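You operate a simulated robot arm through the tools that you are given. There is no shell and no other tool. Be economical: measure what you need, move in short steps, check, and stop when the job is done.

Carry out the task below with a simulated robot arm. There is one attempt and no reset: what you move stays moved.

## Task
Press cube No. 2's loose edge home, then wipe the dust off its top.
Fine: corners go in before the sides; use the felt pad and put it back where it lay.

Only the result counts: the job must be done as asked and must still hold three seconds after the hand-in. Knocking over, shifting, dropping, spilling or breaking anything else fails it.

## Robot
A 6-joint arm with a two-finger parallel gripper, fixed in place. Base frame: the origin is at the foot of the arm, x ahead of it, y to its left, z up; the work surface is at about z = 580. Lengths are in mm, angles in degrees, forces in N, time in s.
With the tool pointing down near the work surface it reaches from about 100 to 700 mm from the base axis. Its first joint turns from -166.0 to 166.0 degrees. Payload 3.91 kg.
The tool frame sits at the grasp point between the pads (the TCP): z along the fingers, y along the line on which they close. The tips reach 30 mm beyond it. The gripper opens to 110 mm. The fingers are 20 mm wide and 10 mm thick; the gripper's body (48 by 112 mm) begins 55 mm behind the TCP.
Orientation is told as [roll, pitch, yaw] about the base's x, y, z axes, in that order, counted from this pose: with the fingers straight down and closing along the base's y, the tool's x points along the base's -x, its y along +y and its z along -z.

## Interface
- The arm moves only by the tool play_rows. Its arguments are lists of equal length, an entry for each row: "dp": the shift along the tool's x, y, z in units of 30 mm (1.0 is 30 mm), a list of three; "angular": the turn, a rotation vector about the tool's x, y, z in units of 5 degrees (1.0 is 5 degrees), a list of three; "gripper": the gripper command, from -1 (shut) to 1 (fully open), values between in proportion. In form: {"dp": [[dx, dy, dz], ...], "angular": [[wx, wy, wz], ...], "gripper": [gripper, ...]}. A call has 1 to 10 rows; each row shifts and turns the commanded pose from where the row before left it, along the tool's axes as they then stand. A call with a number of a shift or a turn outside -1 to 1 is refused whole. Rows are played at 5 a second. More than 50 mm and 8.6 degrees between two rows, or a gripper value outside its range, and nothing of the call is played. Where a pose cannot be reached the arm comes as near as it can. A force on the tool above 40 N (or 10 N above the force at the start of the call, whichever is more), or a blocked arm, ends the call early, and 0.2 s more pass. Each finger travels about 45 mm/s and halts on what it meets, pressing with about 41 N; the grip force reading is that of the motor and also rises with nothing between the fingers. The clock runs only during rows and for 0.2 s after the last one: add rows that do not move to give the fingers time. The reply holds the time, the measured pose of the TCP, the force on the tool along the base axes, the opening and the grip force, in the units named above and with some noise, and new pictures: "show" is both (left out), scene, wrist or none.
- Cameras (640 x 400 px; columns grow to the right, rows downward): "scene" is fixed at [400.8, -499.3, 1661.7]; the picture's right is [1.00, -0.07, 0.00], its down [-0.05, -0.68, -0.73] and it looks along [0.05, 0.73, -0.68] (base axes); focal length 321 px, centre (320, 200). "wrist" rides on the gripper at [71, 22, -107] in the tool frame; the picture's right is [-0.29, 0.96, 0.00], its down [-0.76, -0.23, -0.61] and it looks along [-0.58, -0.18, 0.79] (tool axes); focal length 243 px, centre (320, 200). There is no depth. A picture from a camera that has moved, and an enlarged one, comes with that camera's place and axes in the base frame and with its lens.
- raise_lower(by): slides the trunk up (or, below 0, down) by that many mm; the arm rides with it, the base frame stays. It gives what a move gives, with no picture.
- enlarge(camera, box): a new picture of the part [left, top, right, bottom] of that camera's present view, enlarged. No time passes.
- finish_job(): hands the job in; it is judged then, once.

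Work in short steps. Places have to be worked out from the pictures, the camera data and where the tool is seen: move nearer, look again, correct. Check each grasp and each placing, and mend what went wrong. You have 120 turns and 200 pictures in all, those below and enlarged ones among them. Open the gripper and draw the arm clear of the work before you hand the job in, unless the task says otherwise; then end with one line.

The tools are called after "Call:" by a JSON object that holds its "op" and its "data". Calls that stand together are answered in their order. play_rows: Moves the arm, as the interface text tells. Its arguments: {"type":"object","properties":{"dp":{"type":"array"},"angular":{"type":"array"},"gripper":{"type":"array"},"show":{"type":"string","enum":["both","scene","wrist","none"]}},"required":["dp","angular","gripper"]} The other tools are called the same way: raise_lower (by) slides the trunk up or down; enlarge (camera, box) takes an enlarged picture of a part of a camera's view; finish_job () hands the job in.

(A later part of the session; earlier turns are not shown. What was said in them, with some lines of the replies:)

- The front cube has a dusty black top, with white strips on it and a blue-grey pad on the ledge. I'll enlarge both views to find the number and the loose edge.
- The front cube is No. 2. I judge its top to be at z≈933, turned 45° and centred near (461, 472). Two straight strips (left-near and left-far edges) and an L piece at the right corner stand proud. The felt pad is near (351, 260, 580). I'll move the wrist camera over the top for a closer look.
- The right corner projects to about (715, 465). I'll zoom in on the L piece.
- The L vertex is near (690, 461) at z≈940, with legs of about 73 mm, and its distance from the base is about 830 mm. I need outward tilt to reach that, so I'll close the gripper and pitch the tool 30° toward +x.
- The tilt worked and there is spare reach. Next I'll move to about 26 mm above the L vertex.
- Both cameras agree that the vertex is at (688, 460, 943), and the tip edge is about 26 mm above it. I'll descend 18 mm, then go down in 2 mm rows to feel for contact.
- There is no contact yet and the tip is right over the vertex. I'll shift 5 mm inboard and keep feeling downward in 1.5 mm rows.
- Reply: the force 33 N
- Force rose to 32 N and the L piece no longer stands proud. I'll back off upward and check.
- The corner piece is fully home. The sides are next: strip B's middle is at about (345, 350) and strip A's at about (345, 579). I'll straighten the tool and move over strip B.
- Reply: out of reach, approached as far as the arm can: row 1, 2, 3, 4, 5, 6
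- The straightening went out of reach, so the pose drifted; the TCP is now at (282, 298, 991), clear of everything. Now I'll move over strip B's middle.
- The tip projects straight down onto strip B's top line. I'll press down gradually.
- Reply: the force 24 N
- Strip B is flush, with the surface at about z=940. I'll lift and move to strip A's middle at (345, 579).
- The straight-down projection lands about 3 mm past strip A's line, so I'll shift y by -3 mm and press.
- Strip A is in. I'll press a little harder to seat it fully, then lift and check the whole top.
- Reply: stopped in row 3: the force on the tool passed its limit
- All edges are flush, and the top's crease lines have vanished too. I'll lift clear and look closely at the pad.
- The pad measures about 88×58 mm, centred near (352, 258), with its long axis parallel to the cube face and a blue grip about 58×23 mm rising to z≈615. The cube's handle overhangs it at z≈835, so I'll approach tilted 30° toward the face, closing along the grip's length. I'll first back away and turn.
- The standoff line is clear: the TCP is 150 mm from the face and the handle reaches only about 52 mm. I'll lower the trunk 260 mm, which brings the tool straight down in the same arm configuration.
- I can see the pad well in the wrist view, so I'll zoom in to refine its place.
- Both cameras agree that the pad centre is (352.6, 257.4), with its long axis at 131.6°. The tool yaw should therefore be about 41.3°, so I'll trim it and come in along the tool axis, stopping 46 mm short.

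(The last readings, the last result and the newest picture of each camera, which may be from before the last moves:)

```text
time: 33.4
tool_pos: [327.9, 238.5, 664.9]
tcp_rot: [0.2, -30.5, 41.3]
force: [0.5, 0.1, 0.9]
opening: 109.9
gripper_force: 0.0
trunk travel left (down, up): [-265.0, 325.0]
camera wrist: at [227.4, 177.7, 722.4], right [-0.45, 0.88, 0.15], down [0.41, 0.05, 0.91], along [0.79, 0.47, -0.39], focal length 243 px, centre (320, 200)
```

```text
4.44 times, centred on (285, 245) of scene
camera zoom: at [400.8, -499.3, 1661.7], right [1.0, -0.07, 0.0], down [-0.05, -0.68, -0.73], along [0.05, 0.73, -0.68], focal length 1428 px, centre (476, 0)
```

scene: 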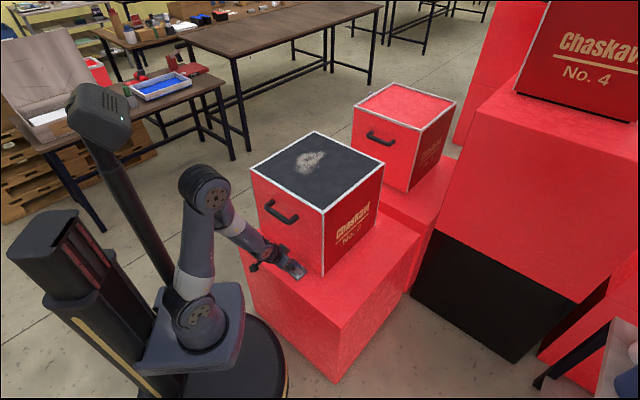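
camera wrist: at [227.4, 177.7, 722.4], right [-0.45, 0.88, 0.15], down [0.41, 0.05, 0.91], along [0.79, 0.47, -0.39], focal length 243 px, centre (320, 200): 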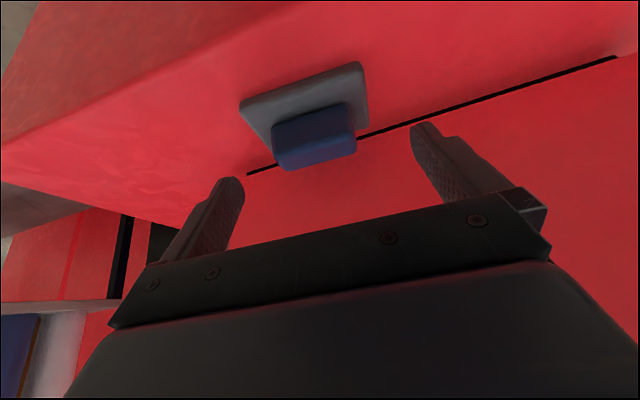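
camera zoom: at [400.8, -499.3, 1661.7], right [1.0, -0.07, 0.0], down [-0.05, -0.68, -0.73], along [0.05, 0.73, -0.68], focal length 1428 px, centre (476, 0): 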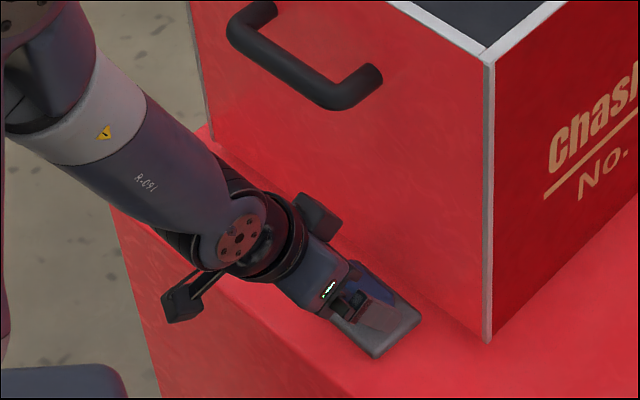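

The grip is centred between the fingers with clear space around it. I'll do the final approach to the grasp position.

Call:
{"op": "play_rows", "data": {"dp": [[0.054, -0.024, 0.52], [0.054, -0.024, 0.52], [0.054, -0.024, 0.52], [0, 0, 0]], "angular": [[0, 0, 0], [0, 0, 0], [0, 0, 0], [0, 0, 0]], "gripper": [1, 1, 1, 1]}}

Call:
{"op": "enlarge", "data": {"camera": "wrist", "box": [180, 70, 480, 250]}}

Call:
{"op": "enlarge", "data": {"camera": "scene", "box": [265, 235, 325, 285]}}

```text
time: 34.4
tool_pos: [345.1, 250.3, 621.1]
tcp_rot: [0.2, -30.5, 41.2]
force: [-0.3, 0.8, -0.2]
opening: 110.4
gripper_force: 0.0
trunk travel left (down, up): [-265.0, 325.0]
camera wrist: at [244.2, 188.8, 678.4], right [-0.45, 0.88, 0.15], down [0.41, 0.05, 0.91], along [0.79, 0.47, -0.39], focal length 243 px, centre (320, 200)
```

scene: 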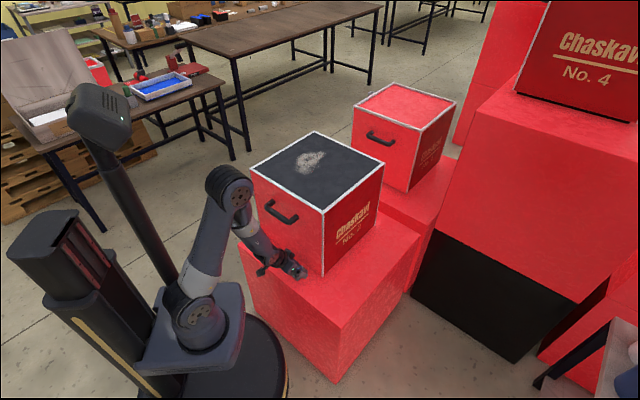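
wrist: 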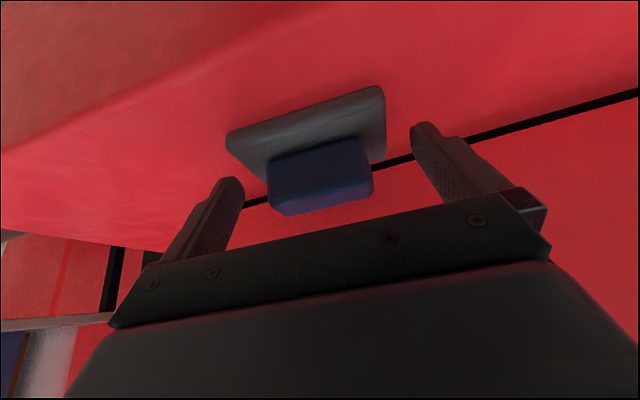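

```text
2.13 times, centred on (330, 160) of wrist
camera zoom: at [244.2, 188.8, 678.4], right [-0.45, 0.88, 0.15], down [0.41, 0.05, 0.91], along [0.79, 0.47, -0.39], focal length 518 px, centre (299, 285)
```

zoom: 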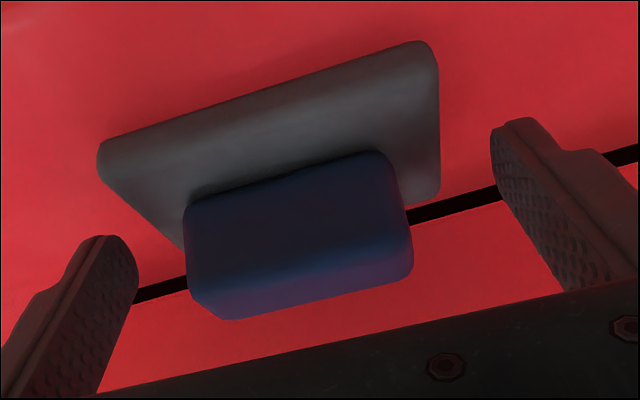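

```text
8.00 times, centred on (295, 260) of scene
camera zoom: at [400.8, -499.3, 1661.7], right [1.0, -0.07, 0.0], down [-0.05, -0.68, -0.73], along [0.05, 0.73, -0.68], focal length 2570 px, centre (520, -280)
```

zoom: 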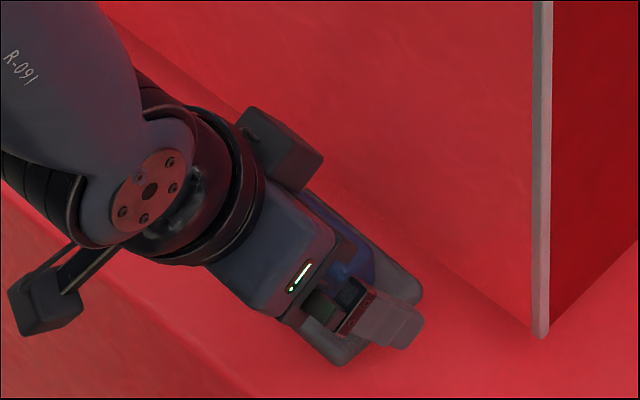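

The geometry looks right, with a finger beyond each end of the grip. I'll close now.

Call:
{"op": "play_rows", "data": {"dp": [[0, 0, 0], [0, 0, 0], [0, 0, 0], [0, 0, 0], [0, 0, 0], [0, 0, 0], [0, 0, 0]], "angular": [[0, 0, 0], [0, 0, 0], [0, 0, 0], [0, 0, 0], [0, 0, 0], [0, 0, 0], [0, 0, 0]], "gripper": [-1, -1, -1, -1, -1, -1, -1]}}

Call:
{"op": "enlarge", "data": {"camera": "wrist", "box": [180, 70, 480, 250]}}

```text
time: 36.0
tool_pos: [344.5, 249.4, 621.8]
tcp_rot: [0.2, -30.5, 41.3]
force: [0.1, -0.3, 0.2]
opening: 88.7
gripper_force: 41.1
trunk travel left (down, up): [-265.0, 325.0]
camera wrist: at [244.1, 188.7, 678.5], right [-0.45, 0.88, 0.15], down [0.41, 0.05, 0.91], along [0.79, 0.47, -0.39], focal length 243 px, centre (320, 200)
```

scene: 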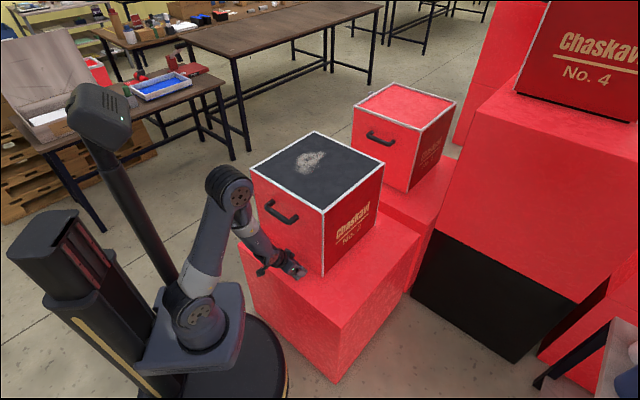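
wrist: 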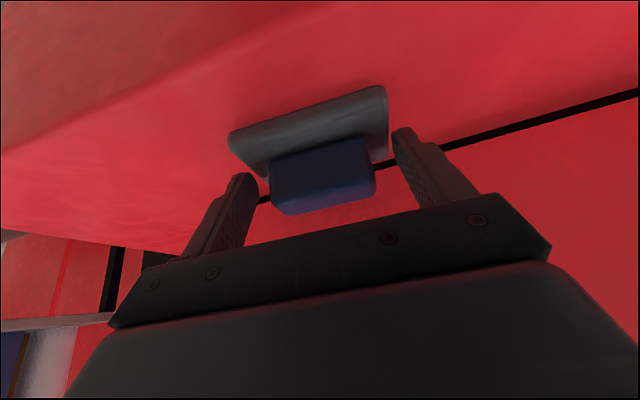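

```text
2.13 times, centred on (330, 160) of wrist
camera zoom: at [244.1, 188.7, 678.5], right [-0.45, 0.88, 0.15], down [0.41, 0.05, 0.91], along [0.79, 0.47, -0.39], focal length 518 px, centre (299, 285)
```

zoom: 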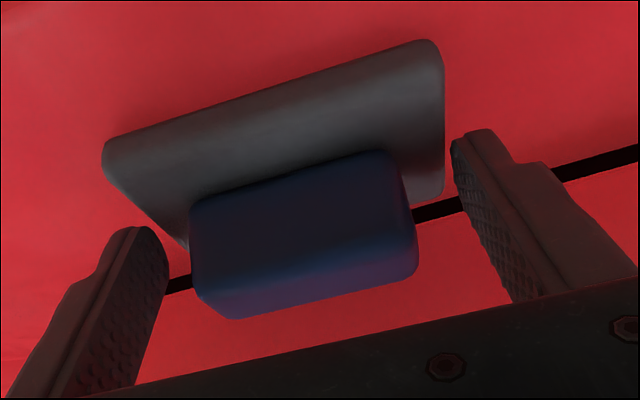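

The fingers stopped at 88.7 mm, so they caught the plate's ends rather than the blue grip. I'll reopen, raise 8 mm and regrip.

Call:
{"op": "play_rows", "data": {"dp": [[0, 0, 0], [0, 0, 0], [0, 0, 0], [-0.135, 0, -0.23], [0, 0, 0]], "angular": [[0, 0, 0], [0, 0, 0], [0, 0, 0], [0, 0, 0], [0, 0, 0]], "gripper": [1, 1, 1, 1, 1], "show": "none"}}

Call:
{"op": "play_rows", "data": {"dp": [[0, 0, 0], [0, 0, 0], [0, 0, 0], [0, 0, 0], [0, 0, 0], [0, 0, 0], [0, 0, 0], [0, 0, 0]], "angular": [[0, 0, 0], [0, 0, 0], [0, 0, 0], [0, 0, 0], [0, 0, 0], [0, 0, 0], [0, 0, 0], [0, 0, 0]], "gripper": [-1, -1, -1, -1, -1, -1, -1, -1], "show": "none"}}

Call:
{"op": "enlarge", "data": {"camera": "wrist", "box": [180, 70, 480, 250]}}

Call:
{"op": "enlarge", "data": {"camera": "scene", "box": [265, 235, 325, 285]}}

```text
time: 37.2
tool_pos: [344.6, 249.5, 629.0]
tcp_rot: [0.2, -30.5, 41.3]
force: [-0.4, 0.6, -0.6]
opening: 110.2
gripper_force: 0.0
trunk travel left (down, up): [-265.0, 325.0]
```

```text
time: 39.0
tool_pos: [345.9, 247.9, 628.7]
tcp_rot: [0.2, -30.6, 41.2]
force: [0.3, -0.2, 1.1]
opening: 59.2
gripper_force: 40.2
trunk travel left (down, up): [-265.0, 325.0]
```

```text
2.13 times, centred on (330, 160) of wrist
camera zoom: at [244.1, 188.1, 686.2], right [-0.45, 0.88, 0.15], down [0.41, 0.05, 0.91], along [0.79, 0.47, -0.39], focal length 518 px, centre (299, 285)
```

zoom: 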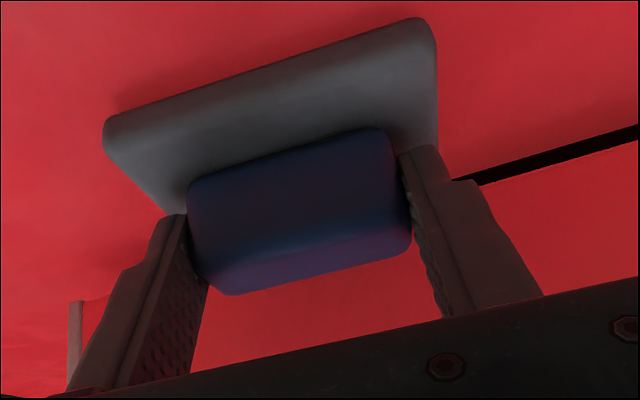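

```text
8.00 times, centred on (295, 260) of scene
camera zoom: at [400.8, -499.3, 1661.7], right [1.0, -0.07, 0.0], down [-0.05, -0.68, -0.73], along [0.05, 0.73, -0.68], focal length 2570 px, centre (520, -280)
```

zoom: 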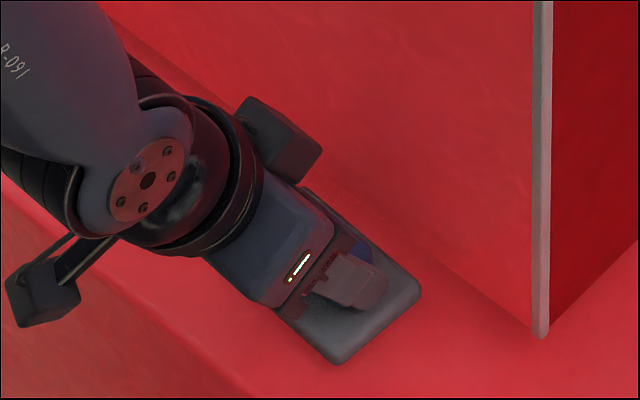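

The grip is on the blue block now, at 59.2 mm and 40 N. I'll back out along the tool axis, which is up and away from the face and handle.

Call:
{"op": "play_rows", "data": {"dp": [[-0.1, 0, -0.17], [-0.1, 0, -0.17], [0, 0, -0.9], [0, 0, -0.9], [0, 0, -0.9], [0, 0, -0.9], [0, 0, -0.9]], "angular": [[0, 0, 0], [0, 0, 0], [0, 0, 0], [0, 0, 0], [0, 0, 0], [0, 0, 0], [0, 0, 0]], "gripper": [-1, -1, -1, -1, -1, -1, -1]}}

Call:
{"op": "enlarge", "data": {"camera": "wrist", "box": [180, 70, 480, 250]}}

```text
time: 40.6
tool_pos: [299.6, 205.1, 747.9]
tcp_rot: [0.1, -30.5, 41.3]
force: [-0.1, -0.1, -1.3]
opening: 59.0
gripper_force: 41.1
out of reach, approached as far as the arm can: row 5
trunk travel left (down, up): [-265.0, 325.0]
camera wrist: at [199.2, 143.9, 806.0], right [-0.45, 0.88, 0.15], down [0.41, 0.05, 0.91], along [0.79, 0.47, -0.39], focal length 243 px, centre (320, 200)
```

scene: 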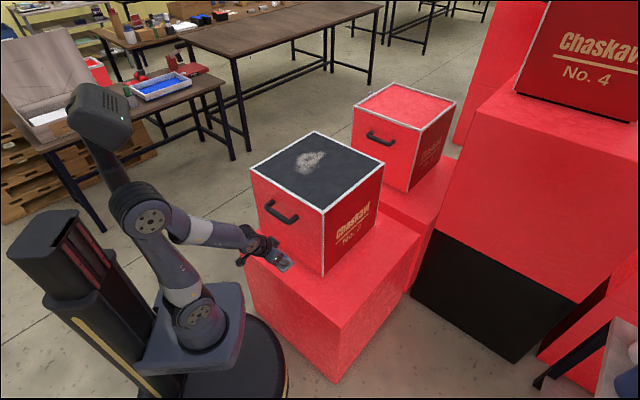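
wrist: 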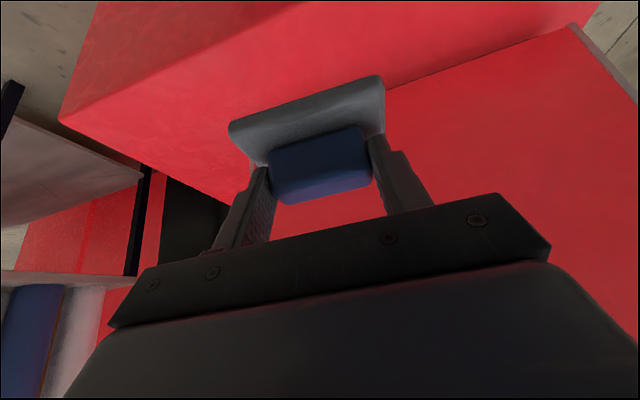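

```text
2.13 times, centred on (330, 160) of wrist
camera zoom: at [199.2, 143.9, 806.0], right [-0.45, 0.88, 0.15], down [0.41, 0.05, 0.91], along [0.79, 0.47, -0.39], focal length 518 px, centre (299, 285)
```

zoom: 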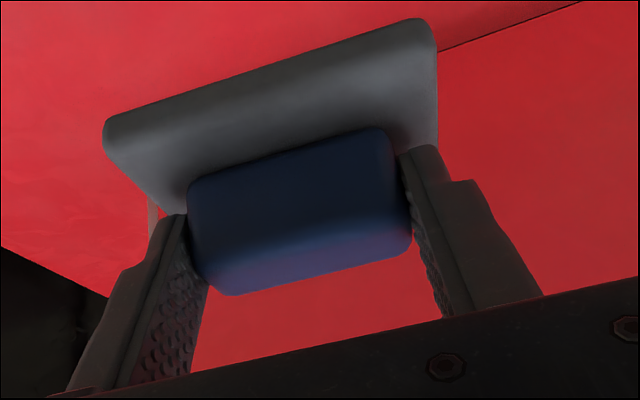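

The pad is held firmly and unmoved in the grip, about 84 mm from the face and clear of the handle. I'll raise the trunk 290 mm to bring it above the cube top.

Call:
{"op": "raise_lower", "data": {"by": 290}}

```text
time: 43.5
tool_pos: [300.3, 204.5, 1039.3]
tcp_rot: [0.2, -30.5, 41.3]
force: [0.0, -0.2, -0.9]
opening: 59.1
gripper_force: 40.7
trunk travel left (down, up): [-555.0, 35.0]
```

The pad's underside is now at about z=990 and the cube top is at 940. I'll carry it over the base-side edge of the dust, to about 20 mm above the top.

Call:
{"op": "play_rows", "data": {"dp": [[-0.824, 0.628, 0.67], [-0.824, 0.628, 0.67], [-0.824, 0.628, 0.67], [-0.824, 0.628, 0.67], [-0.824, 0.628, 0.67], [-0.824, 0.628, 0.67], [0, 0, 0]], "angular": [[0, 0, 0], [0, 0, 0], [0, 0, 0], [0, 0, 0], [0, 0, 0], [0, 0, 0], [0, 0, 0]], "gripper": [-1, -1, -1, -1, -1, -1, -1]}}

Call:
{"op": "enlarge", "data": {"camera": "scene", "box": [245, 120, 395, 220]}}

```text
time: 45.1
tool_pos: [365.8, 414.4, 1010.6]
tcp_rot: [0.2, -30.4, 41.4]
force: [-1.0, 0.0, 0.9]
opening: 59.0
gripper_force: 41.1
trunk travel left (down, up): [-555.0, 35.0]
camera wrist: at [265.6, 354.1, 1067.9], right [-0.45, 0.88, 0.15], down [0.41, 0.06, 0.91], along [0.79, 0.47, -0.39], focal length 243 px, centre (320, 200)
```

scene: 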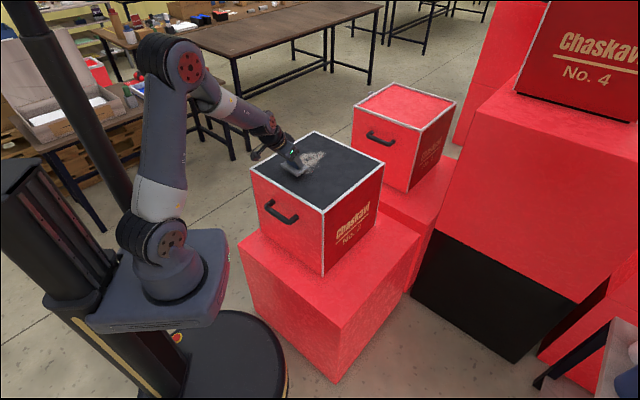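
wrist: 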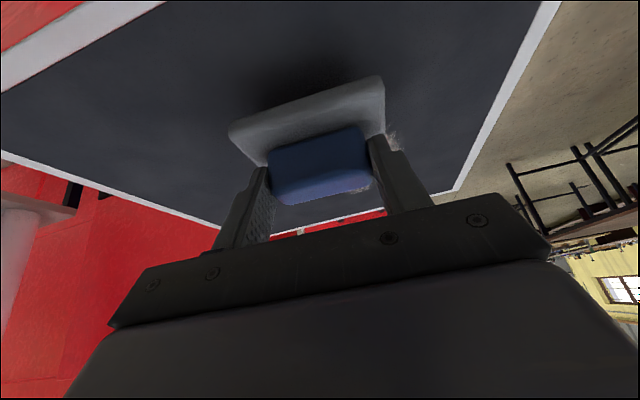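

```text
4.00 times, centred on (320, 170) of scene
camera zoom: at [400.8, -499.3, 1661.7], right [1.0, -0.07, 0.0], down [-0.05, -0.68, -0.73], along [0.05, 0.73, -0.68], focal length 1285 px, centre (320, 320)
```

zoom: 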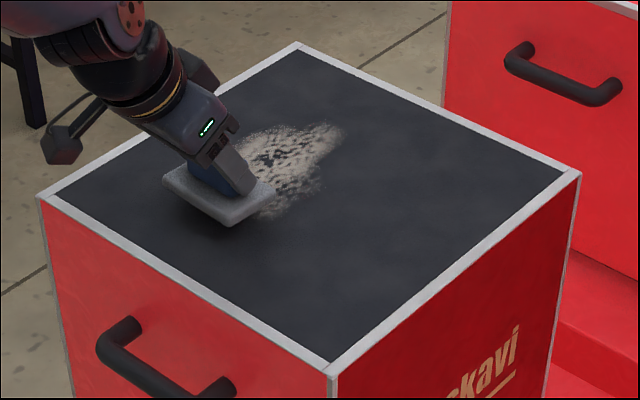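

The pad is level and positioned next to the dust. I'll lower it until it touches lightly.

Call:
{"op": "play_rows", "data": {"dp": [[0.287, 0, 0.489], [0.0253, 0, 0.0431], [0.0253, 0, 0.0431], [0.0253, 0, 0.0431], [0, 0, 0]], "angular": [[0, 0, 0], [0, 0, 0], [0, 0, 0], [0, 0, 0], [0, 0, 0]], "gripper": [-1, -1, -1, -1, -1], "show": "none"}}

```text
time: 46.3
tool_pos: [367.3, 412.7, 987.7]
tcp_rot: [0.2, -30.6, 41.3]
force: [0.3, 0.2, 1.2]
opening: 59.3
gripper_force: 41.2
trunk travel left (down, up): [-555.0, 35.0]
```

Not touching yet; I'll continue down in small steps.

Call:
{"op": "play_rows", "data": {"dp": [[0.0253, 0, 0.0431], [0.0253, 0, 0.0431], [0.0253, 0, 0.0431], [0, 0, 0]], "angular": [[0, 0, 0], [0, 0, 0], [0, 0, 0], [0, 0, 0]], "gripper": [-1, -1, -1, -1], "show": "none"}}

Call:
{"op": "enlarge", "data": {"camera": "scene", "box": [265, 145, 325, 185]}}

```text
time: 47.3
tool_pos: [367.4, 413.3, 987.0]
tcp_rot: [0.2, -31.0, 41.3]
force: [0.4, -3.4, 35.9]
opening: 59.2
gripper_force: 41.0
trunk travel left (down, up): [-555.0, 35.0]
```

```text
10.00 times, centred on (295, 165) of scene
camera zoom: at [400.8, -499.3, 1661.7], right [1.0, -0.07, 0.0], down [-0.05, -0.68, -0.73], along [0.05, 0.73, -0.68], focal length 3213 px, centre (570, 550)
```

zoom: 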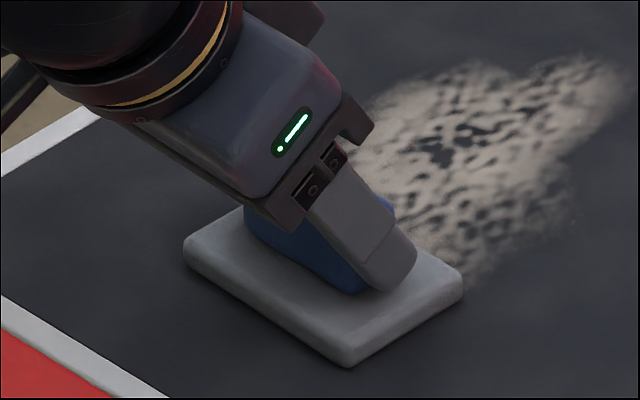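

Contact is stiff at 36 N. I'll ease off 3 mm to about 10 N and make the first stroke across the dust.

Call:
{"op": "play_rows", "data": {"dp": [[-0.0506, 0, -0.0862], [-0.718, 0, 0.423], [-0.718, 0, 0.423], [-0.718, 0, 0.423], [-0.718, 0, 0.423], [0, 0, 0]], "angular": [[0, 0, 0], [0, 0, 0], [0, 0, 0], [0, 0, 0], [0, 0, 0], [0, 0, 0]], "gripper": [-1, -1, -1, -1, -1, -1], "show": "none"}}

Call:
{"op": "enlarge", "data": {"camera": "scene", "box": [255, 120, 355, 190]}}

```text
time: 48.7
tool_pos: [439.4, 477.3, 988.0]
tcp_rot: [0.2, -30.6, 41.3]
force: [-6.5, -5.3, 20.1]
opening: 59.2
gripper_force: 41.0
trunk travel left (down, up): [-555.0, 35.0]
```

```text
5.71 times, centred on (305, 155) of scene
camera zoom: at [400.8, -499.3, 1661.7], right [1.0, -0.07, 0.0], down [-0.05, -0.68, -0.73], along [0.05, 0.73, -0.68], focal length 1836 px, centre (406, 457)
```

zoom: 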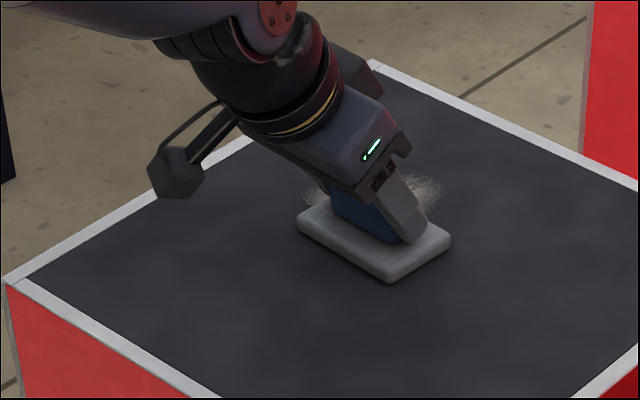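

The dust is coming off cleanly at about 20 N. I'll continue the stroke outward.

Call:
{"op": "play_rows", "data": {"dp": [[-0.718, 0, 0.423], [-0.718, 0, 0.423], [-0.718, 0, 0.423], [-0.718, 0, 0.423], [0, 0, 0]], "angular": [[0, 0, 0], [0, 0, 0], [0, 0, 0], [0, 0, 0], [0, 0, 0]], "gripper": [-1, -1, -1, -1, -1], "show": "none"}}

Call:
{"op": "enlarge", "data": {"camera": "scene", "box": [255, 110, 355, 190]}}

```text
time: 49.9
tool_pos: [517.6, 544.9, 987.3]
tcp_rot: [0.2, -30.4, 41.2]
force: [-0.3, 0.3, 2.5]
opening: 59.3
gripper_force: 40.6
trunk travel left (down, up): [-555.0, 35.0]
```

```text
5.00 times, centred on (305, 150) of scene
camera zoom: at [400.8, -499.3, 1661.7], right [1.0, -0.07, 0.0], down [-0.05, -0.68, -0.73], along [0.05, 0.73, -0.68], focal length 1607 px, centre (395, 450)
```

zoom: 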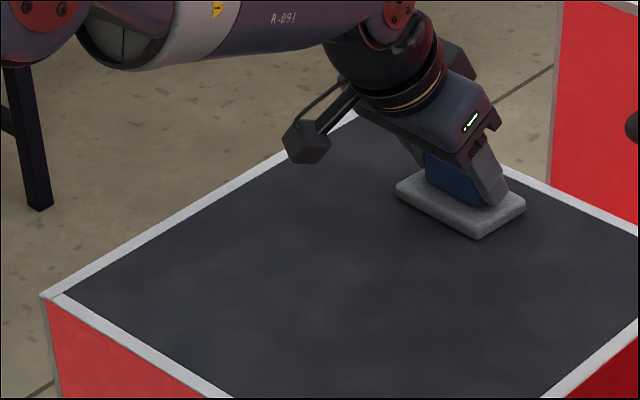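

I see no dust left on the visible part. I'll make a return stroke shifted 45 mm to the far side, to cover what the gripper was hiding.

Call:
{"op": "play_rows", "data": {"dp": [[0.02, 0.75, 0.035], [0, 0.75, 0], [0.718, 0, -0.423], [0.718, 0, -0.423], [0.718, 0, -0.423], [0.718, 0, -0.423], [0.718, 0, -0.423], [0.718, 0, -0.423], [0.718, 0, -0.423], [0, 0, 0]], "angular": [[0, 0, 0], [0, 0, 0], [0, 0, 0], [0, 0, 0], [0, 0, 0], [0, 0, 0], [0, 0, 0], [0, 0, 0], [0, 0, 0], [0, 0, 0]], "gripper": [-1, -1, -1, -1, -1, -1, -1, -1, -1, -1], "show": "none"}}

Call:
{"op": "enlarge", "data": {"camera": "scene", "box": [245, 120, 395, 220]}}

```text
time: 52.1
tool_pos: [356.8, 461.7, 987.1]
tcp_rot: [0.1, -30.4, 41.3]
force: [-0.2, -1.8, 5.3]
opening: 59.3
gripper_force: 41.1
trunk travel left (down, up): [-555.0, 35.0]
```

```text
4.00 times, centred on (320, 170) of scene
camera zoom: at [400.8, -499.3, 1661.7], right [1.0, -0.07, 0.0], down [-0.05, -0.68, -0.73], along [0.05, 0.73, -0.68], focal length 1285 px, centre (320, 320)
```

zoom: 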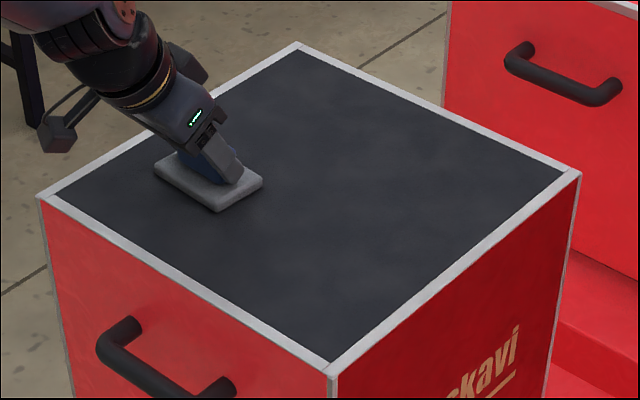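

The top looks clean. I'll lift the pad and carry it back to the standoff point beyond the face.

Call:
{"op": "play_rows", "data": {"dp": [[-0.44, 0, -0.747], [-0.44, 0, -0.747], [0.87, -0.741, -0.511], [0.87, -0.741, -0.511], [0.87, -0.741, -0.511], [0.87, -0.741, -0.511], [0.87, -0.741, -0.511], [0.87, -0.741, -0.511], [0.87, -0.741, -0.511], [0, 0, 0]], "angular": [[0, 0, 0], [0, 0, 0], [0, 0, 0], [0, 0, 0], [0, 0, 0], [0, 0, 0], [0, 0, 0], [0, 0, 0], [0, 0, 0], [0, 0, 0]], "gripper": [-1, -1, -1, -1, -1, -1, -1, -1, -1, -1]}}

Call:
{"op": "enlarge", "data": {"camera": "scene", "box": [245, 120, 395, 220]}}

Call:
{"op": "enlarge", "data": {"camera": "wrist", "box": [180, 70, 480, 250]}}

```text
time: 54.3
tool_pos: [298.4, 207.7, 1038.5]
tcp_rot: [0.2, -30.6, 41.3]
force: [0.2, 0.8, -0.3]
opening: 59.1
gripper_force: 41.1
trunk travel left (down, up): [-555.0, 35.0]
camera wrist: at [198.1, 147.9, 1095.6], right [-0.45, 0.88, 0.15], down [0.41, 0.05, 0.91], along [0.79, 0.47, -0.39], focal length 243 px, centre (320, 200)
```

scene: 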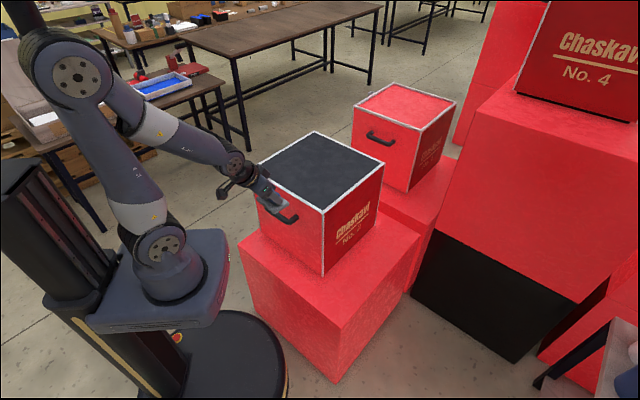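
wrist: 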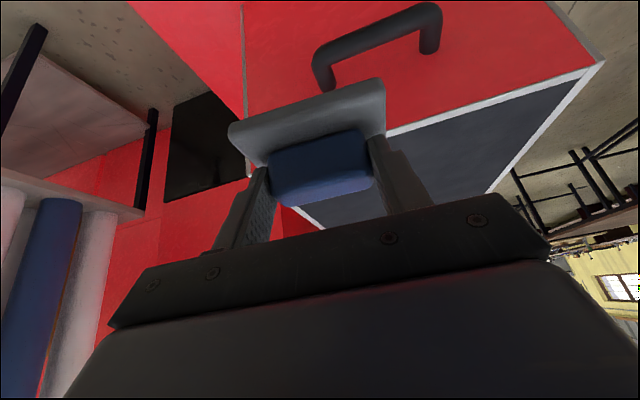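

```text
4.00 times, centred on (320, 170) of scene
camera zoom: at [400.8, -499.3, 1661.7], right [1.0, -0.07, 0.0], down [-0.05, -0.68, -0.73], along [0.05, 0.73, -0.68], focal length 1285 px, centre (320, 320)
```

zoom: 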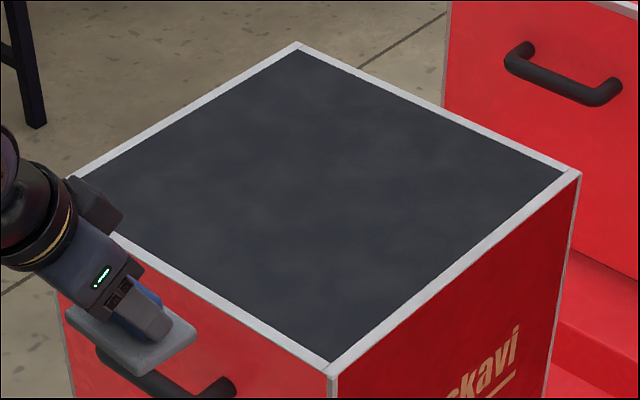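

```text
2.13 times, centred on (330, 160) of wrist
camera zoom: at [198.1, 147.9, 1095.6], right [-0.45, 0.88, 0.15], down [0.41, 0.05, 0.91], along [0.79, 0.47, -0.39], focal length 518 px, centre (299, 285)
```

zoom: 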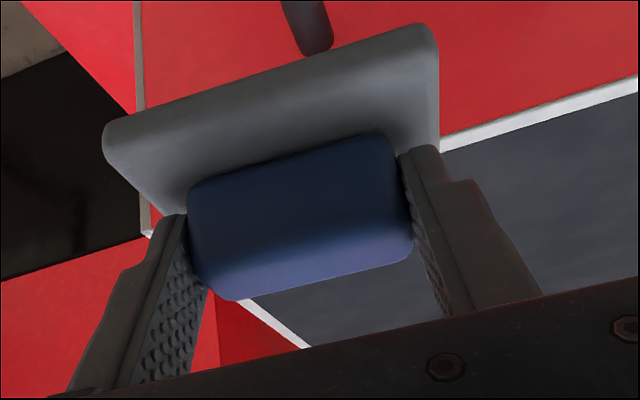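

The top is fully clean and flush, and the pad is still square in the grip. I'll lower the trunk back along the same clear path.

Call:
{"op": "raise_lower", "data": {"by": -290}}

```text
time: 57.2
tool_pos: [299.2, 208.7, 749.3]
tcp_rot: [0.3, -30.5, 41.3]
force: [-0.1, -0.9, 0.2]
opening: 59.3
gripper_force: 40.7
trunk travel left (down, up): [-265.0, 325.0]
```

Now I'll retrace the approach to 5 mm above the pad's original spot, with the TCP target at (345.2, 248.7, 634).

Call:
{"op": "play_rows", "data": {"dp": [[0.038, -0.003, 0.869], [0.038, -0.003, 0.869], [0.038, -0.003, 0.869], [0.038, -0.003, 0.869], [0.038, -0.003, 0.869], [0, 0, 0], [0, 0, 0]], "angular": [[0, 0, 0], [0, 0, 0], [0, 0, 0], [0, 0, 0], [0, 0, 0], [0, 0, 0], [0, 0, 0]], "gripper": [-1, -1, -1, -1, -1, -1, -1], "show": "none"}}

Call:
{"op": "enlarge", "data": {"camera": "scene", "box": [265, 235, 325, 285]}}

```text
time: 58.9
tool_pos: [343.9, 249.3, 633.8]
tcp_rot: [0.2, -30.4, 41.3]
force: [-0.3, 0.2, 0.0]
opening: 59.0
gripper_force: 40.7
trunk travel left (down, up): [-265.0, 325.0]
```

```text
8.00 times, centred on (295, 260) of scene
camera zoom: at [400.8, -499.3, 1661.7], right [1.0, -0.07, 0.0], down [-0.05, -0.68, -0.73], along [0.05, 0.73, -0.68], focal length 2570 px, centre (520, -280)
```

zoom: 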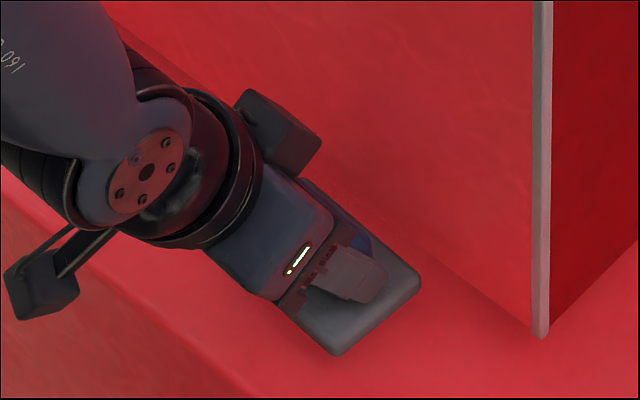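

The position matches the original. I'll lower in 1 mm steps to touchdown.

Call:
{"op": "play_rows", "data": {"dp": [[0.027, 0, 0.029], [0.0169, 0, 0.0287], [0.0169, 0, 0.0287], [0.0169, 0, 0.0287], [0.0169, 0, 0.0287], [0, 0, 0]], "angular": [[0, 0, 0], [0, 0, 0], [0, 0, 0], [0, 0, 0], [0, 0, 0], [0, 0, 0]], "gripper": [-1, -1, -1, -1, -1, -1], "show": "none"}}

Call:
{"op": "enlarge", "data": {"camera": "scene", "box": [265, 235, 325, 285]}}

```text
time: 60.2
tool_pos: [344.8, 248.9, 628.2]
tcp_rot: [0.2, -30.4, 41.3]
force: [0.1, -0.4, -0.8]
opening: 59.2
gripper_force: 41.2
trunk travel left (down, up): [-265.0, 325.0]
```

```text
8.00 times, centred on (295, 260) of scene
camera zoom: at [400.8, -499.3, 1661.7], right [1.0, -0.07, 0.0], down [-0.05, -0.68, -0.73], along [0.05, 0.73, -0.68], focal length 2570 px, centre (520, -280)
```

zoom: 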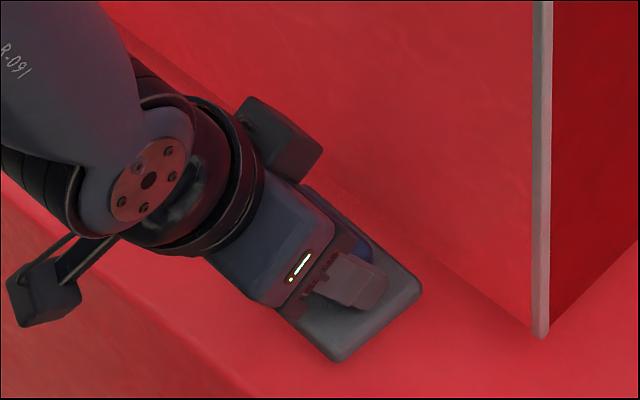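

The view is almost identical to before the lift (the pad corner sits about 2 px higher), but there is no contact force yet. I'll lower 1–2 mm more.

Call:
{"op": "play_rows", "data": {"dp": [[0.0169, 0, 0.0287], [0.008, 0, 0.014], [0, 0, 0]], "angular": [[0, 0, 0], [0, 0, 0], [0, 0, 0]], "gripper": [-1, -1, -1], "show": "none"}}

```text
time: 61.0
tool_pos: [345.3, 249.2, 627.2]
tcp_rot: [0.2, -30.8, 41.3]
force: [-3.9, -3.4, 22.8]
opening: 59.0
gripper_force: 41.2
trunk travel left (down, up): [-265.0, 325.0]
```

Touchdown is confirmed at 23 N. I'll ease off slightly and release.

Call:
{"op": "play_rows", "data": {"dp": [[-0.012, 0, -0.02], [0, 0, 0], [0, 0, 0], [0, 0, 0], [0, 0, 0], [0, 0, 0]], "angular": [[0, 0, 0], [0, 0, 0], [0, 0, 0], [0, 0, 0], [0, 0, 0], [0, 0, 0]], "gripper": [-1, 1, 1, 1, 1, 1], "show": "none"}}

Call:
{"op": "enlarge", "data": {"camera": "wrist", "box": [180, 70, 480, 250]}}

```text
time: 62.5
tool_pos: [347.4, 248.5, 626.5]
tcp_rot: [0.2, -30.5, 41.4]
force: [-0.3, -0.7, 0.3]
opening: 110.0
gripper_force: 0.0
trunk travel left (down, up): [-265.0, 325.0]
```

```text
2.13 times, centred on (330, 160) of wrist
camera zoom: at [244.8, 188.9, 683.8], right [-0.45, 0.88, 0.15], down [0.41, 0.05, 0.91], along [0.79, 0.47, -0.39], focal length 518 px, centre (299, 285)
```

zoom: 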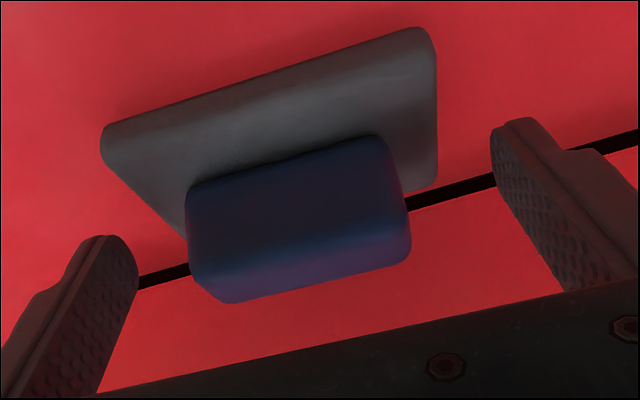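

The pad is resting flat and free. I'll back out along the tool axis.

Call:
{"op": "play_rows", "data": {"dp": [[-0.05, 0, -0.6], [0, 0, -0.9], [0, 0, -0.9], [0, 0, -0.9], [0, 0, -0.9], [0, 0, 0]], "angular": [[0, 0, 0], [0, 0, 0], [0, 0, 0], [0, 0, 0], [0, 0, 0], [0, 0, 0]], "gripper": [1, 1, 1, 1, 1, 1], "show": "wrist"}}

Call:
{"op": "raise_lower", "data": {"by": 290}}

Call:
{"op": "enlarge", "data": {"camera": "scene", "box": [275, 252, 315, 284]}}

Call:
{"op": "enlarge", "data": {"camera": "scene", "box": [235, 120, 395, 285]}}

```text
time: 63.9
tool_pos: [302.5, 208.7, 732.7]
tcp_rot: [0.2, -30.6, 41.4]
force: [0.1, 0.0, -0.8]
opening: 110.0
gripper_force: 0.0
out of reach, approached as far as the arm can: row 4
trunk travel left (down, up): [-265.0, 325.0]
camera wrist: at [201.2, 147.6, 789.6], right [-0.45, 0.88, 0.15], down [0.41, 0.05, 0.91], along [0.79, 0.47, -0.39], focal length 243 px, centre (320, 200)
```

wrist: 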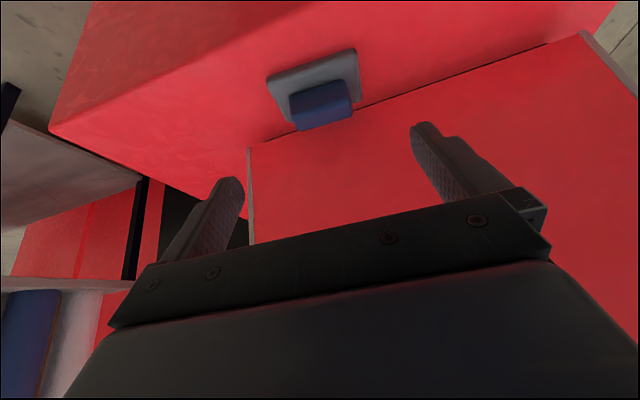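

```text
time: 66.8
tool_pos: [303.0, 207.5, 1022.9]
tcp_rot: [0.3, -30.5, 41.2]
force: [0.1, 0.4, -0.4]
opening: 109.5
gripper_force: 0.0
trunk travel left (down, up): [-555.0, 35.0]
```

```text
12.50 times, centred on (295, 268) of scene
camera zoom: at [400.8, -499.3, 1661.7], right [1.0, -0.07, 0.0], down [-0.05, -0.68, -0.73], along [0.05, 0.73, -0.68], focal length 4016 px, centre (632, -650)
```

zoom: 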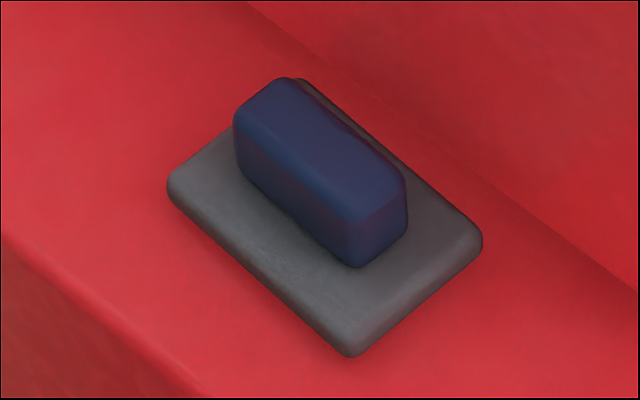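

```text
2.42 times, centred on (315, 202) of scene
camera zoom: at [400.8, -499.3, 1661.7], right [1.0, -0.07, 0.0], down [-0.05, -0.68, -0.73], along [0.05, 0.73, -0.68], focal length 779 px, centre (332, 194)
```

zoom: 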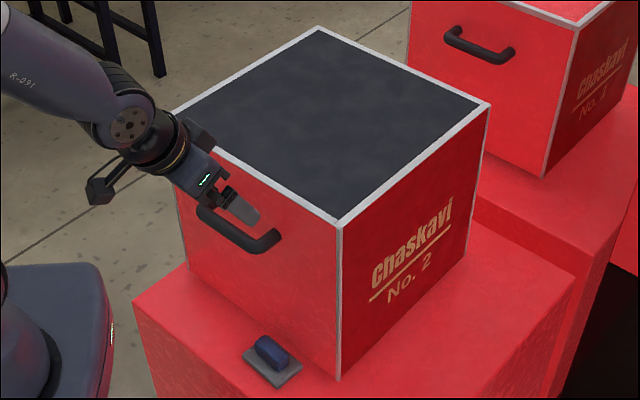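

The pad lies within about 1 mm of its original place, and the top is flush and clean. I'll raise the arm a bit more to clear the work and do a last check of the top.

Call:
{"op": "play_rows", "data": {"dp": [[-0.4, 0, -0.7], [-0.4, 0, -0.7], [-0.4, 0, -0.7], [0, 0, 0]], "angular": [[0, 0, 0], [0, 0, 0], [0, 0, 0], [0, 0, 0]], "gripper": [1, 1, 1, 1], "show": "scene"}}

Call:
{"op": "enlarge", "data": {"camera": "scene", "box": [245, 120, 395, 220]}}

```text
time: 67.8
tool_pos: [302.9, 206.8, 1095.8]
tcp_rot: [0.2, -30.5, 41.3]
force: [0.1, 0.6, -0.6]
opening: 110.1
gripper_force: 0.1
trunk travel left (down, up): [-555.0, 35.0]
```

scene: 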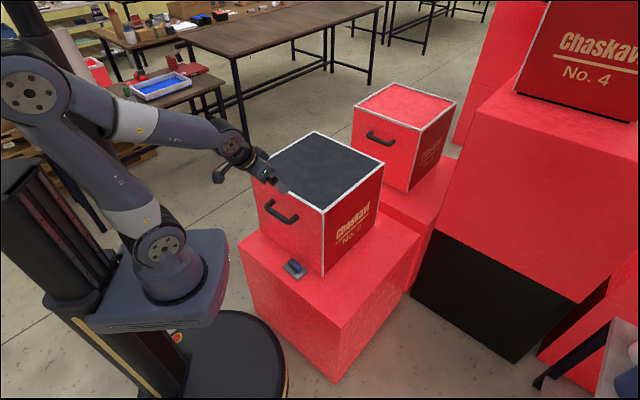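

```text
4.00 times, centred on (320, 170) of scene
camera zoom: at [400.8, -499.3, 1661.7], right [1.0, -0.07, 0.0], down [-0.05, -0.68, -0.73], along [0.05, 0.73, -0.68], focal length 1285 px, centre (320, 320)
```

zoom: 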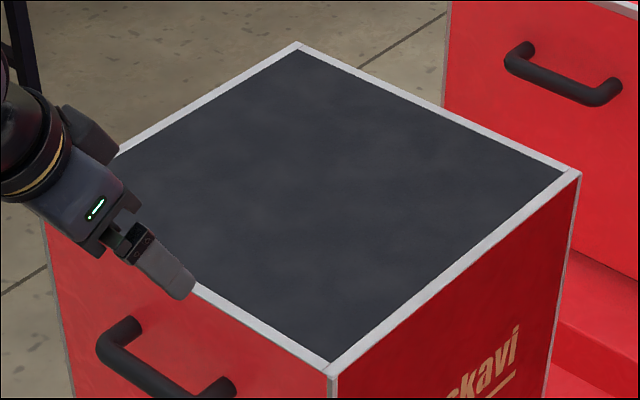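

The edges are home, the dust is gone, the pad is back in place, and the arm is clear with the gripper open. I'm handing in.

Call:
{"op": "finish_job", "data": {}}

```text
The job is handed in.
```

Cube No. 2's loose edge is pressed home, corner first and then the two sides; its top is wiped clean with the felt pad, and the pad is back within about 1 mm of where it lay.
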